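You operate a simulated robot arm through the tools that you are given. There is no shell and no other tool. Be economical: measure what you need, move in short steps, check, and stop when the job is done.

The job below is to be done with a simulated robot arm. You get a single attempt, and the scene is never put back.

JOB
Fetch the loose brown knob and set it on top of the gold cover plate.

Only the result counts: the job must be done as asked and must still hold three seconds after the hand-in. Knocking over, shifting, dropping, spilling or breaking anything else fails it. Lids that push on must go on centred and level and be pressed home; caps that screw on are set level and turned clockwise until they are tight.

ROBOT AND FRAMES
A 7-joint arm with a two-finger parallel gripper, fixed in place. Base frame: the origin is at the foot of the arm, x ahead of it, y to its left, z up; the work surface is at about z = 660. Readings come in mm, degrees, newtons and seconds.
With the tool pointing down near the work surface it reaches from about 240 to 680 mm from the base axis. Its first joint turns from -66.0 to 66.0 degrees. Payload 1.57 kg.
Tool frame: the origin (TCP) lies between the finger pads and is the grasp point; the fingertips stand 30 mm ahead of it; z points along the fingers, y is the line along which they close. Largest opening 110 mm; finger width 24, thickness 12; the body of the gripper, 48 by 112 mm, starts 78 mm behind the TCP.
Orientation is that of the tool frame in the base frame, as a unit quaternion [x, y, z, w]. With the fingers straight down and closing along the base's y, the tool's x points along the base's -x, its y along +y and its z along -z.

CONTROLS
- The arm moves only by the tool move_arm. Its argument "motion" is a list of rows, each a list of 7 numbers: the shift along the tool's x, y, z in units of 400 mm (1.0 is 400 mm), then the turn, a rotation vector about the tool's x, y, z in units of 45 degrees (1.0 is 45 degrees), then the finger opening in m, from 0 to 0.11. In form: [[dx, dy, dz, wx, wy, wz, fingers], ...]. A call has 1 to 10 rows; each row is the pose to reach, as a shift and turn from the pose commanded when the call began, along the tool's axes at that moment. A call with a number of a shift or a turn outside -1 to 1 is refused whole. Each row takes 0.2 s and may step no farther than 50 mm and 8.6 degrees from the row before; otherwise, or with a gripper value out of range, the whole call is refused. A pose out of reach is approached as far as the arm can. The call stops where the force on the tool passes 40 N (or 10 N more than at its start, if that is more) or the arm is blocked; 0.2 s more then pass. The fingers move at their own pace (about 108 mm/s each) and stop on an object; they squeeze with about 41 N. The grip force told is the motor's: it shows also when the fingers shut on nothing. Time passes only in rows, and 0.2 s behind the last, so rows that repeat a pose let the fingers close. The reply holds the time, the measured pose of the TCP, the force on the tool along the base axes, the opening and the grip force, in the units named above and with some noise, and new pictures: "show" is both (left out), scene, wrist or none.
- Cameras (640 x 400 px; columns grow to the right, rows downward): "scene" is fixed at [162.2, -397.8, 1389.9]; the picture's right is [0.77, -0.64, 0.00], its down [-0.45, -0.54, -0.71] and it looks along [0.45, 0.54, -0.71] (base axes); focal length 309 px, centre (320, 200). "wrist" rides on the gripper at [-36, 0, -80] in the tool frame; the picture's right is [0.00, -1.00, 0.00], its down [0.97, 0.00, -0.24] and it looks along [0.24, 0.00, 0.97] (tool axes); focal length 218 px, centre (320, 200). There is no depth. A picture from a camera that has moved, and an enlarged one, comes with that camera's place and axes in the base frame and with its lens.
- zoom(camera, box): a new picture of the part [left, top, right, bottom] of that camera's present view, enlarged. The clock stands still meanwhile.
- close_job(): hands the job in; it is judged then, once.

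Work in short steps. Places have to be worked out from the pictures, the camera data and where the tool is seen: move nearer, look again, correct. Check each grasp and each placing, and mend what went wrong. You have 90 turns and 150 pictures in all, those below and enlarged ones among them. Open the gripper and draw the arm clear of the work before you hand the job in, unless the task says otherwise; then end with one line.

The tools are called after "Request:" as a command line: name --pt "numbers of a row" for each row, then --argument value for the rest, lists and objects as JSON in quotes. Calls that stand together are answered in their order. move_arm: Moves the arm, as the interface text tells. Its arguments: {"type":"object","properties":{"motion":{"type":"array"},"show":{"type":"string","enum":["both","scene","wrist","none"]}},"required":["motion"]} The other tools are called the same way: zoom (camera, box) takes an enlarged picture of a part of a camera's view; close_job () hands the job in.

At the start:

```text
time_s: 0.0
position: [457.8, 86.6, 891.5]
tool_rot: [0.0, 1.0, 0.0, 0.0]
wrist_force: [-0.5, 0.1, 0.7]
width: 109.9
grasp_force: 0.0
```

scene: 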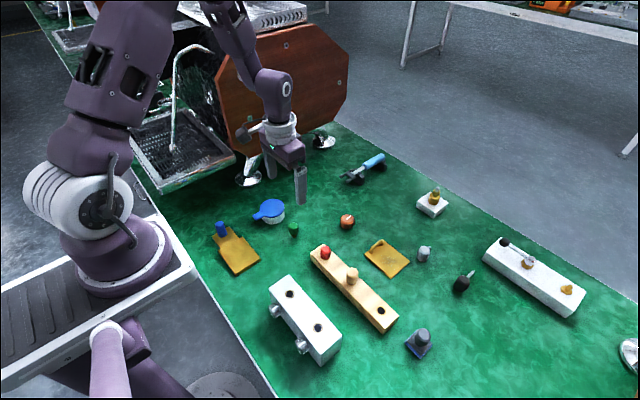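
wrist: 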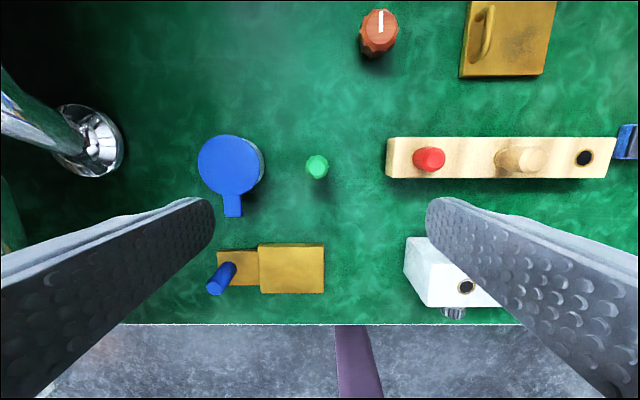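

I'll zoom on the candidates: the brown knob near scene (347,221), and the gold plates near (387,258) and (235,250).

Request:
zoom --camera "scene" --box '[310, 190, 450, 290]'

Request:
zoom --camera "scene" --box '[190, 190, 330, 290]'

Request:
zoom --camera "scene" --box '[400, 180, 600, 320]'

Request:
zoom --camera "wrist" --box '[340, 0, 580, 150]'

```text
4.00 times, centred on (380, 240) of scene
camera zoom: at [162.2, -397.8, 1389.9], right [0.77, -0.64, 0.0], down [-0.45, -0.54, -0.71], along [0.45, 0.54, -0.71], focal length 1235 px, centre (80, 40)
```

zoom: 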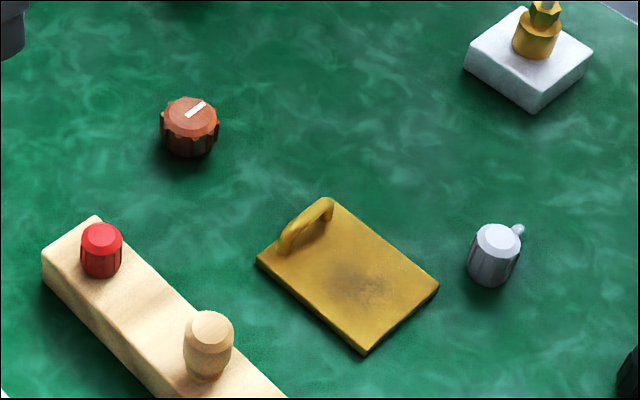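

```text
4.00 times, centred on (260, 240) of scene
camera zoom: at [162.2, -397.8, 1389.9], right [0.77, -0.64, 0.0], down [-0.45, -0.54, -0.71], along [0.45, 0.54, -0.71], focal length 1235 px, centre (560, 40)
```

zoom: 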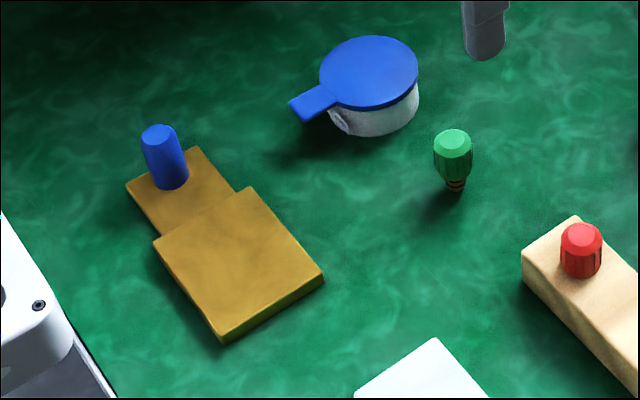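

```text
2.86 times, centred on (500, 250) of scene
camera zoom: at [162.2, -397.8, 1389.9], right [0.77, -0.64, 0.0], down [-0.45, -0.54, -0.71], along [0.45, 0.54, -0.71], focal length 882 px, centre (-194, 57)
```

zoom: 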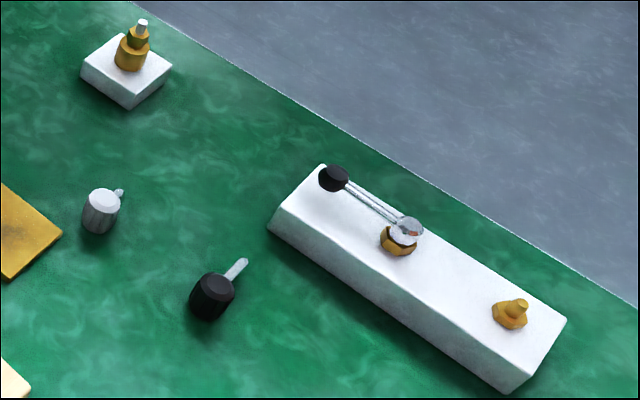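

```text
2.67 times, centred on (460, 75) of wrist
camera zoom: at [494.6, 86.6, 971.3], right [0.0, -1.0, 0.0], down [-0.97, 0.0, 0.24], along [-0.24, 0.0, -0.97], focal length 582 px, centre (-53, 533)
```

zoom: 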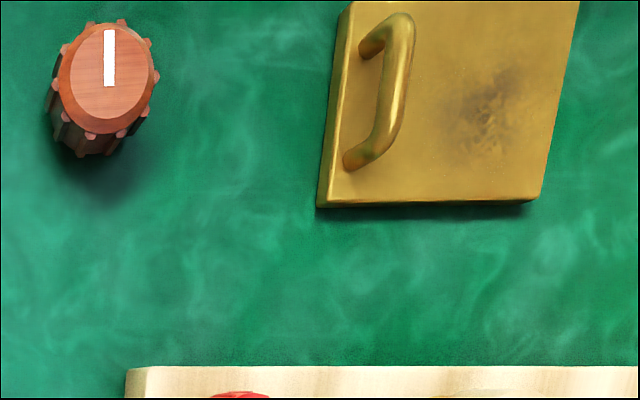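

The knob stands loose at about (621, 18, top ≈ 687), and the handled gold plate lies to its right. I'll move above them to look straight down.

Request:
move_arm --pt "-0.09 -0.06 0 0 0 0 0.11" --pt "-0.18 -0.12 0 0 0 0 0.11" --pt "-0.27 -0.18 0 0 0 0 0.11" --pt "-0.355 -0.2425 0 0 0 0 0.11" --pt "-0.355 -0.2425 0 0 0 0 0.11"

```text
time_s: 1.2
position: [602.5, -11.2, 889.6]
tool_rot: [0.0, 1.0, 0.0, 0.0]
wrist_force: [-0.2, 0.4, 0.8]
width: 110.0
grasp_force: 0.1
camera wrist: at [637.2, -11.1, 971.0], right [0.0, -1.0, 0.0], down [-0.97, 0.0, 0.24], along [-0.24, 0.0, -0.97], focal length 218 px, centre (320, 200)
```

scene: 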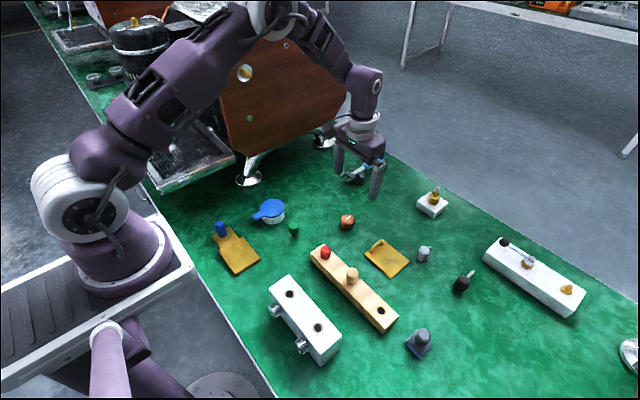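
wrist: 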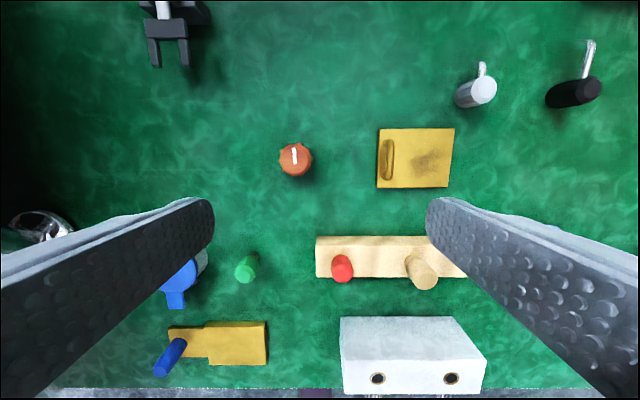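

Request:
zoom --camera "wrist" --box '[260, 110, 480, 210]'

```text
2.91 times, centred on (370, 160) of wrist
camera zoom: at [637.2, -11.1, 971.0], right [0.0, -1.0, 0.0], down [-0.97, 0.0, 0.24], along [-0.24, 0.0, -0.97], focal length 635 px, centre (174, 316)
```

zoom: 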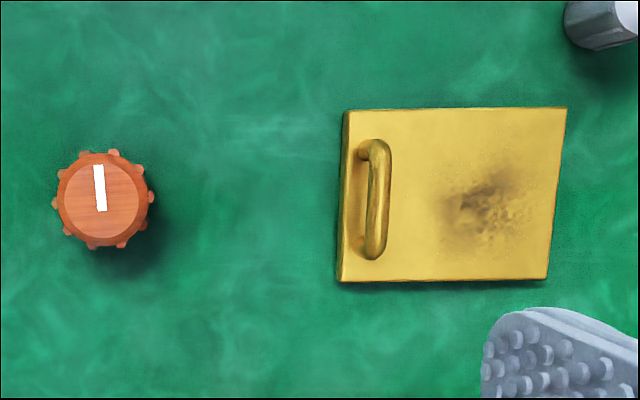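

Knob centre works out at about (620, 20), and the plate's free area at about (621, -146), with its handle on the left running along x. To keep the fingers clear of the handle when I let go, I'll turn the tool 90° so they close along x. First 45° while moving over the knob.

Request:
move_arm --pt "-0.01 0.015 0 0 0 0.1667 0.11" --pt "-0.02 0.03 0 0 0 0.3333 0.11" --pt "-0.03 0.045 0 0 0 0.5 0.11" --pt "-0.04 0.06 0 0 0 0.6667 0.11" --pt "-0.0475 0.0775 0 0 0 0.8333 0.11" --pt "-0.0475 0.0775 0 0 0 1.0 0.11" --show "none"

Request:
move_arm --pt "0 0 0 0 0 0.1667 0.11" --pt "0 0 0 0 0 0.3333 0.11" --pt "0 0 0 0 0 0.5 0.11" --pt "0 0 0 0 0 0.6667 0.11" --pt "0 0 0 0 0 0.8333 0.11" --pt "0 0 0 0 0 1.0 0.11" --pt "0 0 0 0 0 1.0 0.11" --show "wrist"

```text
time_s: 2.6
position: [620.2, 20.8, 891.8]
tool_rot: [0.384, 0.923, 0.0, 0.0]
wrist_force: [-0.2, 0.0, 0.0]
width: 110.1
grasp_force: 0.1
```

```text
time_s: 4.2
position: [619.3, 21.3, 889.3]
tool_rot: [0.708, 0.706, 0.0, 0.0]
wrist_force: [-0.2, 0.3, -0.6]
width: 110.1
grasp_force: 0.1
camera wrist: at [619.3, -15.2, 971.0], right [-1.0, 0.0, 0.0], down [0.0, 0.97, 0.24], along [0.0, 0.24, -0.97], focal length 218 px, centre (320, 200)
```

wrist: 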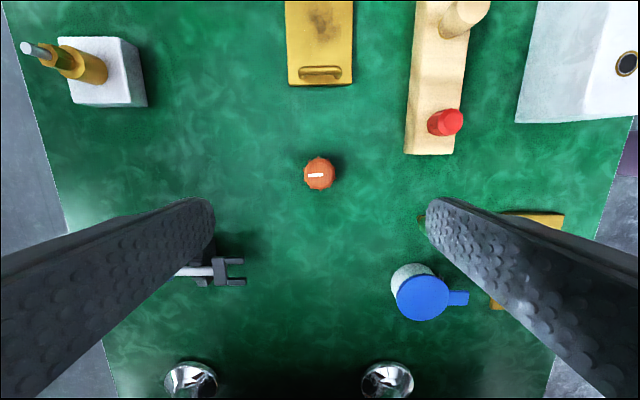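

Tool is square over the knob (about 620, 20). I'll descend most of the way with an 80 mm opening.

Request:
move_arm --pt "0 0 0.11 0 0 0 0.08" --pt "0 0 0.22 0 0 0 0.08" --pt "0 0 0.33 0 0 0 0.08" --pt "0 0 0.4 0 0 0 0.08" --pt "0 0 0.4 0 0 0 0.08"

```text
time_s: 5.4
position: [620.0, 20.5, 729.7]
tool_rot: [0.707, 0.707, -0.001, 0.0]
wrist_force: [1.0, 0.2, 0.9]
width: 80.0
grasp_force: 0.2
camera wrist: at [619.9, -14.9, 809.6], right [-1.0, 0.0, 0.0], down [0.0, 0.97, 0.24], along [0.0, 0.24, -0.97], focal length 218 px, centre (320, 200)
```

scene: 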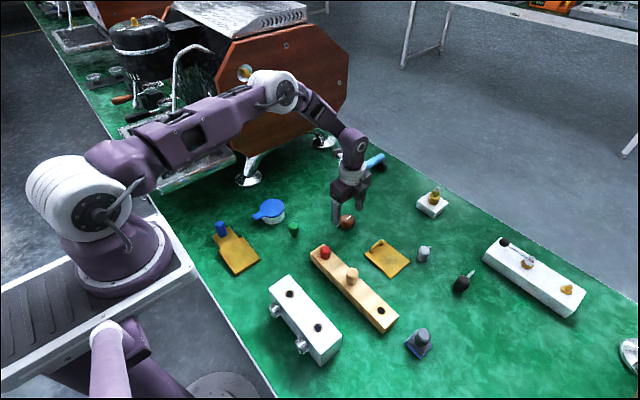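
wrist: 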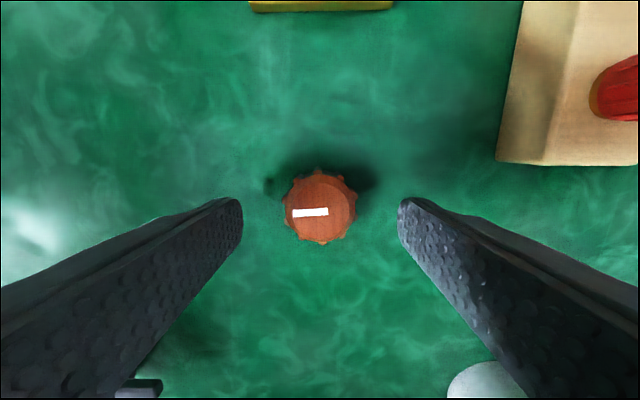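

Knob is centred between the fingers (y ≈ 19.5). Lowering 35 mm so the tips straddle it, then closing.

Request:
move_arm --pt "0 0 0.045 0 0 0 0.08" --pt "0 0 0.088 0 0 0 0.08" --pt "0 0 0.088 0 0 0 0.08" --pt "0 0 0.088 0 0 0 0.035" --pt "0 0 0.088 0 0 0 0.035" --pt "0 0 0.088 0 0 0 0.035"

```text
time_s: 6.8
position: [618.7, 21.3, 695.1]
tool_rot: [0.707, 0.707, 0.0, 0.0]
wrist_force: [-0.7, 0.8, 0.7]
width: 47.0
grasp_force: 41.2
camera wrist: at [618.5, -14.9, 775.7], right [-1.0, 0.0, 0.0], down [0.0, 0.97, 0.24], along [0.0, 0.24, -0.97], focal length 218 px, centre (320, 200)
```

scene: 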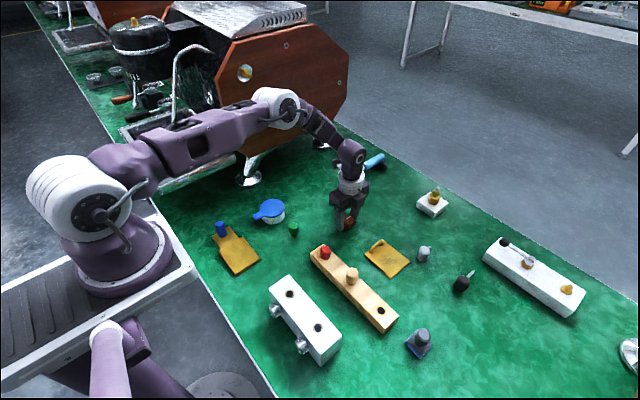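
wrist: 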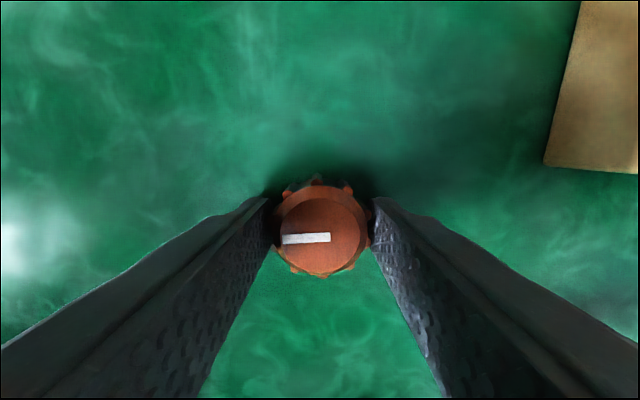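

The grip holds at 47 mm and 41 N. Lifting about 80 mm and checking.

Request:
move_arm --pt "0 0 -0.05 0 0 0 0.035" --pt "0 0 -0.12 0 0 0 0.035" --pt "0 0 -0.2 0 0 0 0.035" --pt "0 0 -0.2 0 0 0 0.035"

```text
time_s: 7.8
position: [620.3, 21.1, 776.7]
tool_rot: [0.707, 0.707, -0.001, 0.0]
wrist_force: [-0.1, 0.4, 0.1]
width: 35.0
grasp_force: 0.0
camera wrist: at [620.1, -14.1, 858.1], right [-1.0, 0.0, 0.0], down [0.0, 0.97, 0.24], along [0.0, 0.24, -0.97], focal length 218 px, centre (320, 200)
```

scene: 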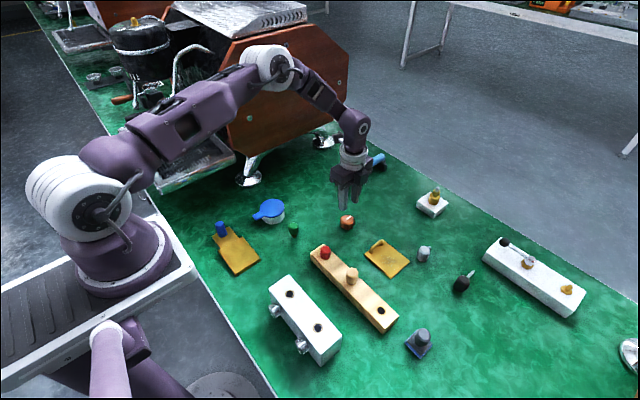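
wrist: 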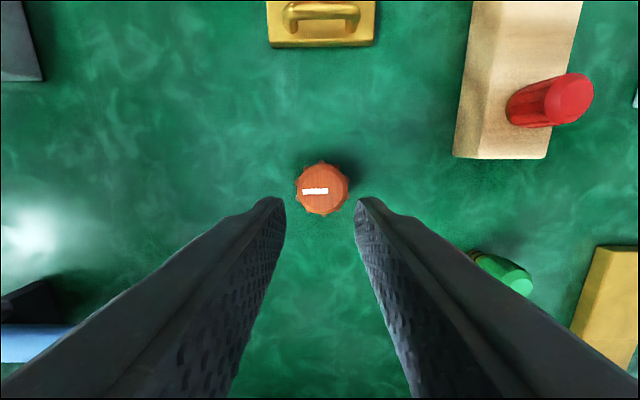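

The knob slipped out and stayed put. I'll look closely at its shape before gripping again.

Request:
zoom --camera "scene" --box '[327, 206, 367, 236]'

Request:
zoom --camera "wrist" --box '[280, 145, 370, 225]'

```text
13.33 times, centred on (347, 221) of scene
camera zoom: at [162.2, -397.8, 1389.9], right [0.77, -0.64, 0.0], down [-0.45, -0.54, -0.71], along [0.45, 0.54, -0.71], focal length 4117 px, centre (-40, -80)
```

zoom: 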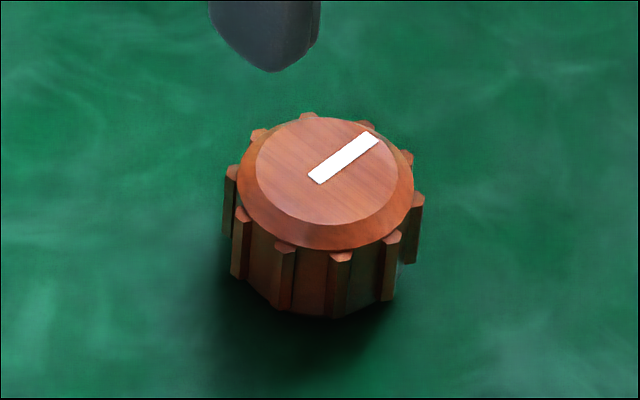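

```text
5.00 times, centred on (325, 185) of wrist
camera zoom: at [620.1, -14.1, 858.1], right [-1.0, 0.0, 0.0], down [0.0, 0.97, 0.24], along [0.0, 0.24, -0.97], focal length 1091 px, centre (295, 275)
```

zoom: 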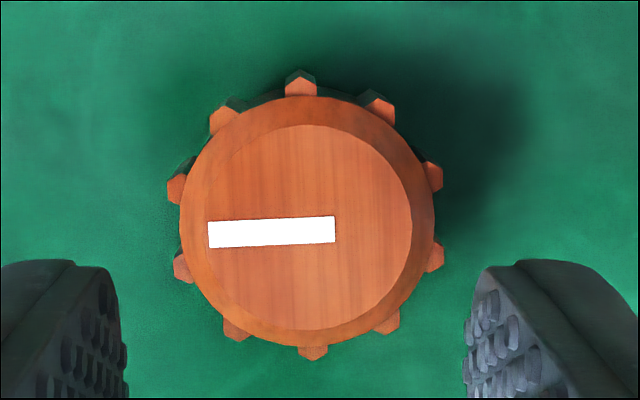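

The knob is straight-sided with flutes and hasn't moved; the tips probably gripped it too high or I lifted too fast. I'll open, go about 4 mm lower and grip fully.

Request:
move_arm --pt "0 -0.001 0 0 0 0 0.08" --pt "0 -0.001 0.06 0 0 0 0.08" --pt "-0.002 -0.001 0.12 0 0 0 0.08" --pt "-0.002 -0.001 0.18 0 0 0 0.08" --pt "-0.002 -0.001 0.2 0 0 0 0.08" --pt "-0.002 -0.001 0.21 0 0 0 0.08" --pt "-0.002 -0.001 0.21 0 0 0 0.08" --show "wrist"

```text
time_s: 9.4
position: [619.8, 20.0, 692.6]
tool_rot: [0.707, 0.707, 0.001, 0.0]
wrist_force: [0.1, 0.2, 0.2]
width: 79.8
grasp_force: 0.1
camera wrist: at [619.0, -15.9, 772.2], right [-1.0, 0.0, 0.0], down [0.0, 0.97, 0.24], along [0.0, 0.24, -0.97], focal length 218 px, centre (320, 200)
```

wrist: 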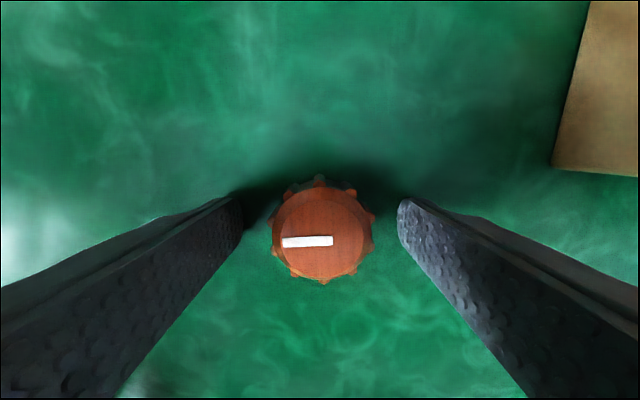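

No contact yet at 692.6. Closing fully with time to settle, then a slow 6 mm lift as a test.

Request:
move_arm --pt "0 0 0 0 0 0 0.0" --pt "0 0 0 0 0 0 0.0" --pt "0 0 0 0 0 0 0.0" --pt "0 0 0 0 0 0 0.0" --pt "0 0 0 0 0 0 0.0" --pt "0 0 -0.005 0 0 0 0.0" --pt "0 0 -0.01 0 0 0 0.0" --pt "0 0 -0.015 0 0 0 0.0"

```text
time_s: 11.2
position: [618.8, 19.1, 698.4]
tool_rot: [0.707, 0.707, 0.001, -0.001]
wrist_force: [0.1, -0.3, -0.4]
width: 46.9
grasp_force: 40.9
camera wrist: at [618.6, -16.1, 778.3], right [-1.0, 0.0, 0.0], down [0.0, 0.97, 0.24], along [0.0, 0.24, -0.97], focal length 218 px, centre (320, 200)
```

scene: 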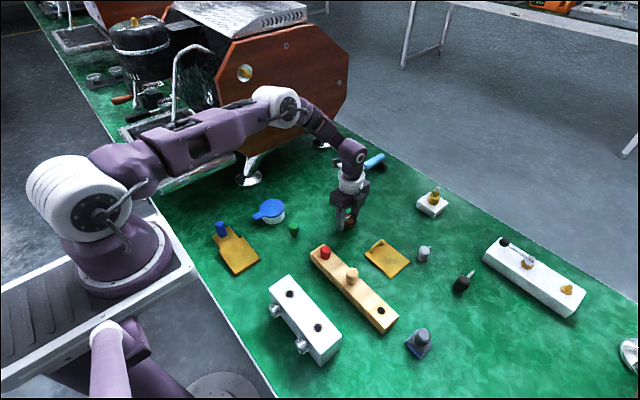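
wrist: 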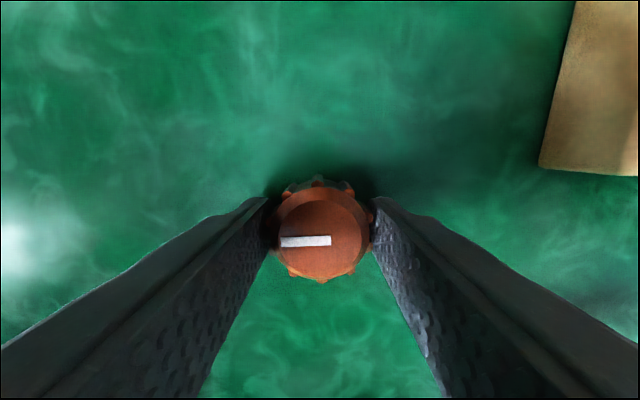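

The knob's size and place in the wrist picture stayed the same through the lift, so it seems to be following. Lifting on slowly, 4 mm per row.

Request:
move_arm --pt "0 0 -0.005 0 0 0 0.0" --pt "0 0 -0.012 0 0 0 0.0" --pt "0 0 -0.02 0 0 0 0.0" --pt "0 0 -0.03 0 0 0 0.0" --pt "0 0 -0.04 0 0 0 0.0" --pt "0 0 -0.05 0 0 0 0.0"

```text
time_s: 12.6
position: [617.9, 19.0, 716.8]
tool_rot: [0.707, 0.707, 0.0, -0.001]
wrist_force: [0.5, -0.4, -0.4]
width: 46.7
grasp_force: 41.3
camera wrist: at [618.8, -16.1, 797.7], right [-1.0, 0.0, 0.0], down [0.0, 0.97, 0.24], along [0.0, 0.24, -0.97], focal length 218 px, centre (320, 200)
```

scene: 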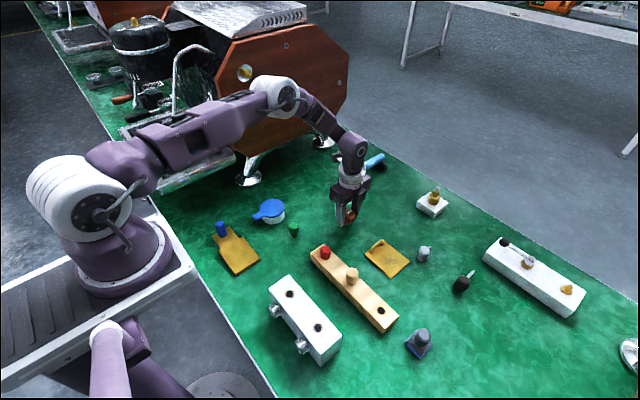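
wrist: 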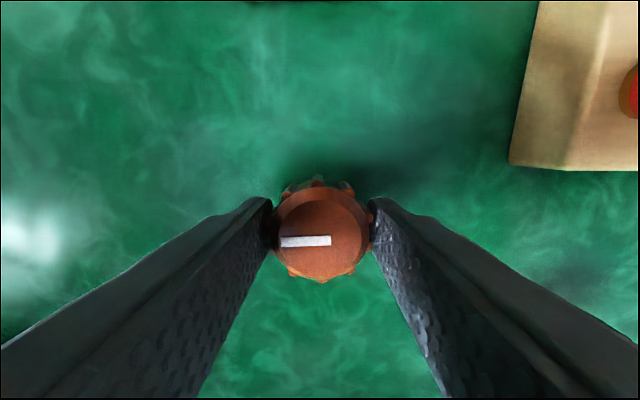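

It's up 24 mm with the knob held firm. Lifting another 36 mm gently to clear the plate's handle.

Request:
move_arm --pt "0 0 -0.01 0 0 0 0.0" --pt "0 0 -0.02 0 0 0 0.0" --pt "0 0 -0.03 0 0 0 0.0" --pt "0 0 -0.04 0 0 0 0.0" --pt "0 0 -0.05 0 0 0 0.0" --pt "0 0 -0.06 0 0 0 0.0" --pt "0 0 -0.07 0 0 0 0.0" --pt "0 0 -0.08 0 0 0 0.0" --pt "0 0 -0.087 0 0 0 0.0" --pt "0 0 -0.09 0 0 0 0.0"

```text
time_s: 14.8
position: [619.8, 19.8, 753.5]
tool_rot: [0.707, 0.707, 0.0, 0.0]
wrist_force: [-0.1, -0.6, -1.1]
width: 46.5
grasp_force: 41.1
camera wrist: at [619.9, -16.0, 833.7], right [-1.0, 0.0, 0.0], down [0.0, 0.97, 0.24], along [0.0, 0.24, -0.97], focal length 218 px, centre (320, 200)
```

scene: 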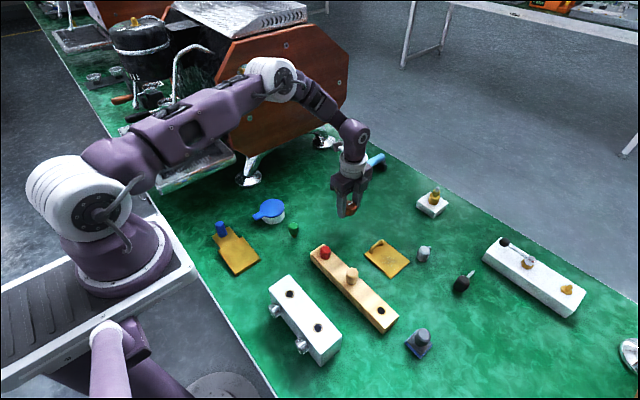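
wrist: 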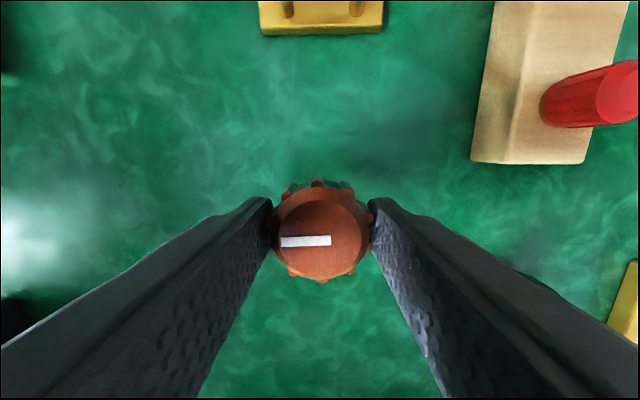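

Still held. Now moving across to y ≈ -146 in even steps.

Request:
move_arm --pt "-0.02 0 0 0 0 0 0.0" --pt "-0.06 0.0 0 0 0 0 0.0" --pt "-0.11 0 0 0 0 0 0.0" --pt "-0.16 0 0 0 0 0 0.0" --pt "-0.21 0 0 0 0 0 0.0" --pt "-0.26 0 0 0 0 0 0.0" --pt "-0.31 0 0 0 0 0 0.0" --pt "-0.36 0 0 0 0 0 0.0" --pt "-0.4 0 0 0 0 0 0.0" --pt "-0.415 0 0 0 0 0 0.0"

```text
time_s: 17.0
position: [619.4, -146.7, 753.2]
tool_rot: [0.707, 0.707, 0.0, 0.0]
wrist_force: [-0.7, 0.4, -0.7]
width: 47.2
grasp_force: 41.3
camera wrist: at [619.6, -182.7, 834.2], right [-1.0, 0.0, 0.0], down [0.0, 0.97, 0.24], along [0.0, 0.24, -0.97], focal length 218 px, centre (320, 200)
```

scene: 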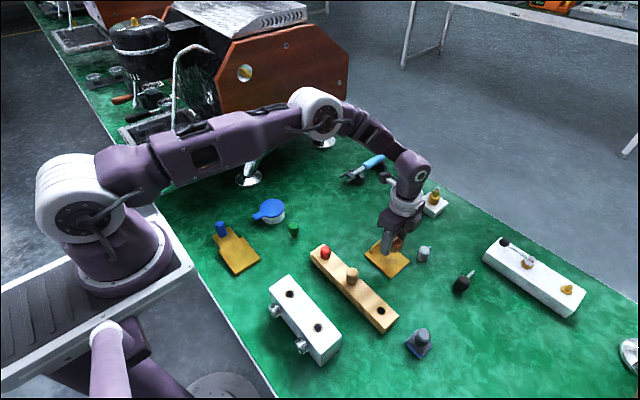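
wrist: 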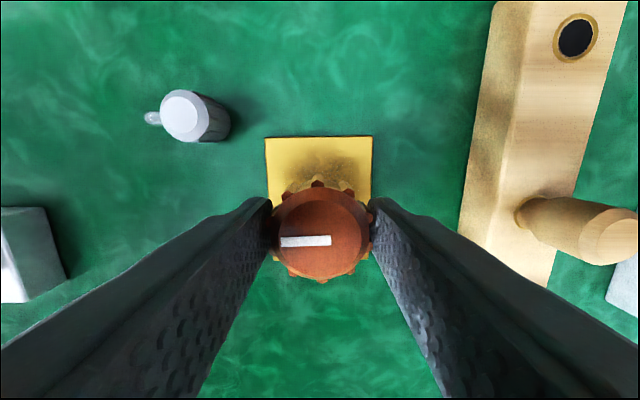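

Knob is over the plate: centred in x, plate edge at y ≈ -189, handle edge at ≈ -108, so it has room on both sides. Lowering 40 mm, leaving contact for fine steps.

Request:
move_arm --pt "0 0 0.01 0 0 0 0.0" --pt "0 0 0.03 0 0 0 0.0" --pt "0 0 0.05 0 0 0 0.0" --pt "0 0 0.07 0 0 0 0.0" --pt "0 0 0.09 0 0 0 0.0" --pt "0 0 0.1 0 0 0 0.0" --pt "0 0 0.1 0 0 0 0.0"

Request:
zoom --camera "scene" --box '[350, 220, 430, 280]'

```text
time_s: 18.6
position: [619.7, -146.7, 713.7]
tool_rot: [0.707, 0.707, 0.0, 0.0]
wrist_force: [0.5, -0.7, -0.5]
width: 46.5
grasp_force: 40.7
camera wrist: at [618.8, -182.3, 794.4], right [-1.0, 0.0, 0.0], down [0.0, 0.97, 0.24], along [0.0, 0.24, -0.97], focal length 218 px, centre (320, 200)
```

scene: 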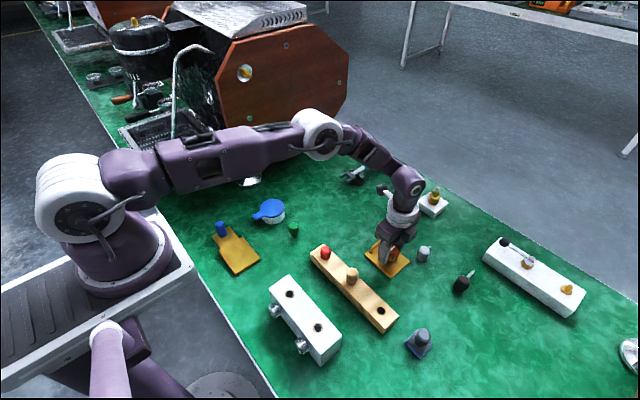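
wrist: 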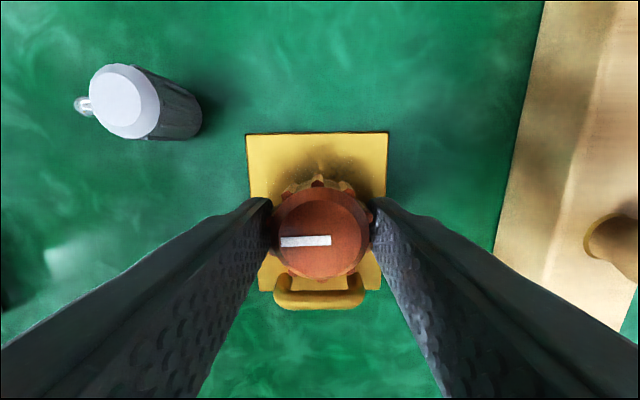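

```text
6.67 times, centred on (390, 250) of scene
camera zoom: at [162.3, -397.8, 1389.9], right [0.77, -0.64, 0.0], down [-0.45, -0.54, -0.71], along [0.45, 0.54, -0.71], focal length 2058 px, centre (-147, -133)
```

zoom: 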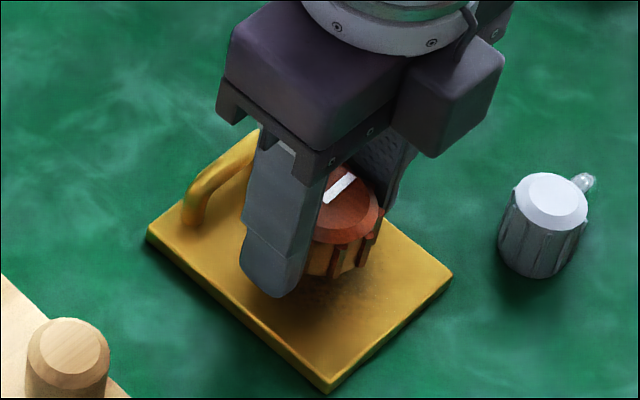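

The knob hovers a few mm above the plate, with the handle about 9 mm away. I'll shift 4 mm away from the handle and lower in 1.6 mm steps.

Request:
move_arm --pt "-0.005 0 0 0 0 0 0.0" --pt "-0.01 0 0.004 0 0 0 0.0" --pt "-0.01 0 0.008 0 0 0 0.0" --pt "-0.01 0 0.012 0 0 0 0.0" --pt "-0.01 0 0.016 0 0 0 0.0" --pt "-0.01 0 0.02 0 0 0 0.0" --show "none"

Request:
zoom --camera "scene" --box '[370, 230, 420, 270]'

```text
time_s: 20.0
position: [620.2, -151.1, 705.2]
tool_rot: [0.707, 0.707, 0.0, 0.0]
wrist_force: [0.3, 0.3, -1.5]
width: 46.9
grasp_force: 41.1
```

```text
10.00 times, centred on (395, 250) of scene
camera zoom: at [162.3, -397.8, 1389.9], right [0.77, -0.64, 0.0], down [-0.45, -0.54, -0.71], along [0.45, 0.54, -0.71], focal length 3087 px, centre (-430, -300)
```

zoom: 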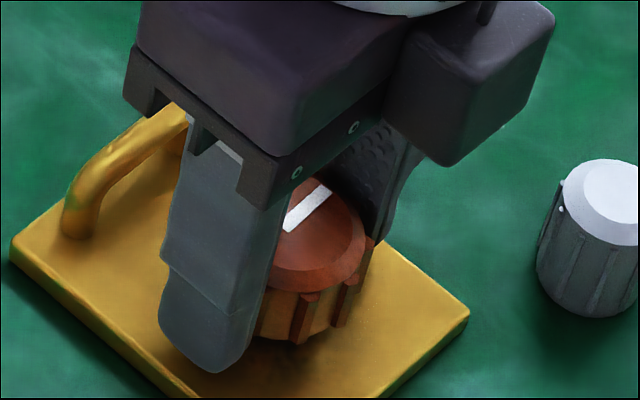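

No contact yet at 705; going on in 0.8 mm steps.

Request:
move_arm --pt "0 0 0.002 0 0 0 0.0" --pt "0 0 0.004 0 0 0 0.0" --pt "0 0 0.006 0 0 0 0.0" --show "none"

```text
time_s: 20.8
position: [620.3, -149.4, 703.1]
tool_rot: [0.707, 0.707, 0.0, 0.001]
wrist_force: [0.8, 0.2, -1.0]
width: 46.9
grasp_force: 41.6
```

Still free at about 703; three more small steps.

Request:
move_arm --pt "0 0 0.002 0 0 0 0.0" --pt "0 0 0.004 0 0 0 0.0" --pt "0 0 0.006 0 0 0 0.0" --show "none"

Request:
zoom --camera "scene" --box '[370, 230, 420, 270]'

```text
time_s: 21.6
position: [620.7, -150.2, 701.7]
tool_rot: [0.707, 0.707, 0.001, 0.002]
wrist_force: [-4.6, 2.0, 16.8]
width: 46.8
grasp_force: 41.1
```

```text
10.00 times, centred on (395, 250) of scene
camera zoom: at [161.9, -397.7, 1390.0], right [0.77, -0.64, 0.0], down [-0.45, -0.54, -0.71], along [0.45, 0.54, -0.71], focal length 3087 px, centre (-430, -300)
```

zoom: 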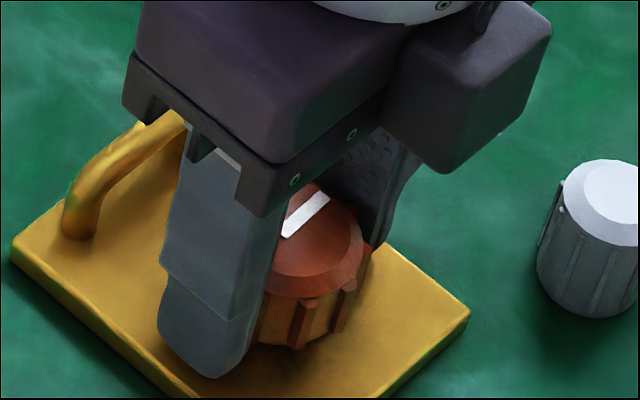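

Contact at about 17 N: the knob sits on the plate. Easing up 0.6 mm while held, then opening to 75 mm.

Request:
move_arm --pt "0 0 -0.0015 0 0 0 0.0" --pt "0 0 -0.0015 0 0 0 0.06" --pt "0 0 -0.0015 0 0 0 0.075" --pt "0 0 -0.0015 0 0 0 0.075"

```text
time_s: 22.6
position: [620.2, -149.6, 701.8]
tool_rot: [0.707, 0.707, -0.001, -0.001]
wrist_force: [-0.7, -0.1, 0.7]
width: 75.3
grasp_force: 0.0
camera wrist: at [619.2, -185.9, 782.3], right [-1.0, 0.0, 0.0], down [0.0, 0.97, 0.24], along [0.0, 0.24, -0.97], focal length 218 px, centre (320, 200)
```

scene: 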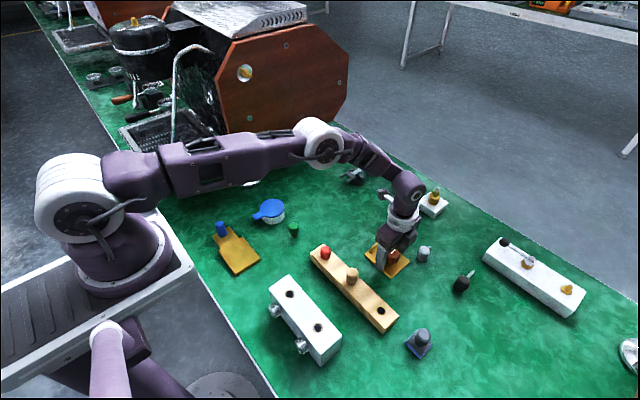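
wrist: 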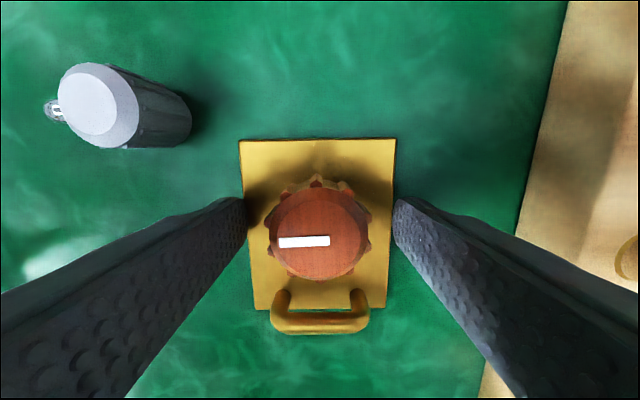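

Released; the knob stands on the plate, clear of the handle. Retreating straight up 120 mm.

Request:
move_arm --pt "0 0 -0.03 0 0 0 0.075" --pt "0 0 -0.1 0 0 0 0.075" --pt "0 0 -0.2 0 0 0 0.075" --pt "0 0 -0.3 0 0 0 0.075" --pt "0 0 -0.3 0 0 0 0.075"

Request:
zoom --camera "scene" --box '[360, 225, 430, 285]'

```text
time_s: 23.8
position: [618.5, -151.0, 821.3]
tool_rot: [0.707, 0.708, 0.0, -0.001]
wrist_force: [-0.8, 0.1, 0.5]
width: 75.3
grasp_force: 0.1
camera wrist: at [618.2, -187.5, 902.4], right [-1.0, 0.0, 0.0], down [0.0, 0.97, 0.24], along [0.0, 0.24, -0.97], focal length 218 px, centre (320, 200)
```

scene: 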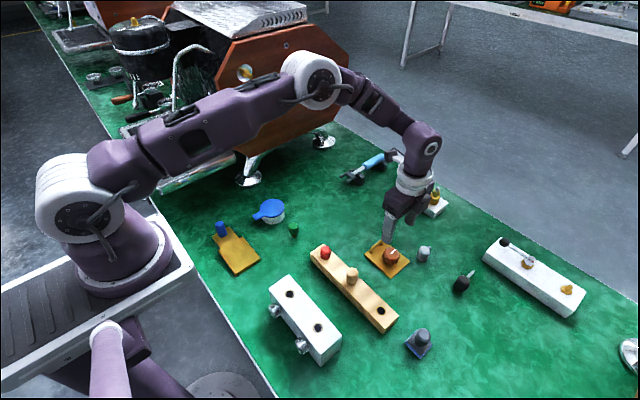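
wrist: 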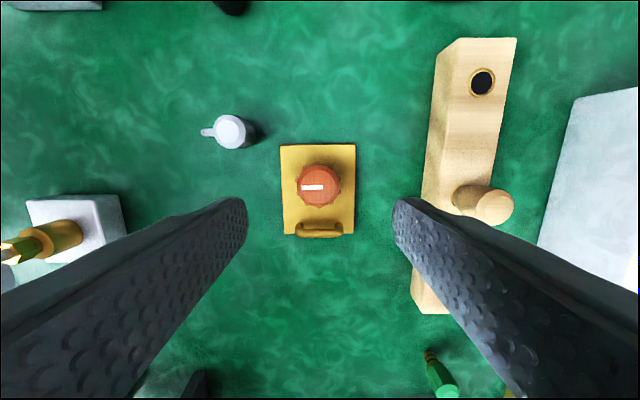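

```text
6.67 times, centred on (395, 255) of scene
camera zoom: at [162.2, -397.8, 1389.9], right [0.77, -0.64, 0.0], down [-0.45, -0.54, -0.71], along [0.45, 0.54, -0.71], focal length 2058 px, centre (-180, -167)
```

zoom: 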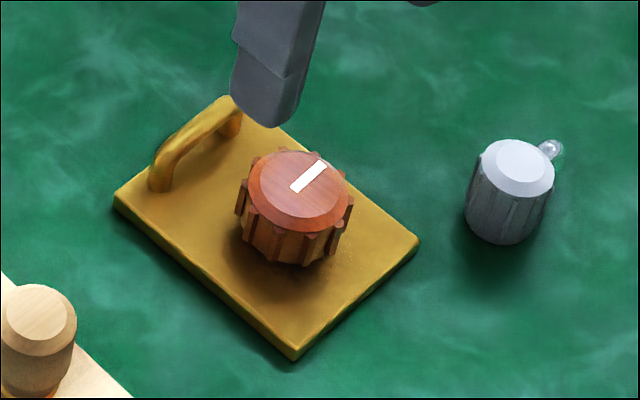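

The knob sits flat on the gold plate, the plate hasn't moved and the arm is clear, so I'm handing in.

Request:
close_job

```text
The job is handed in.
```

The brown knob is sitting flat on the gold cover plate, clear of its handle; nothing else was moved, and the arm is open and drawn clear.
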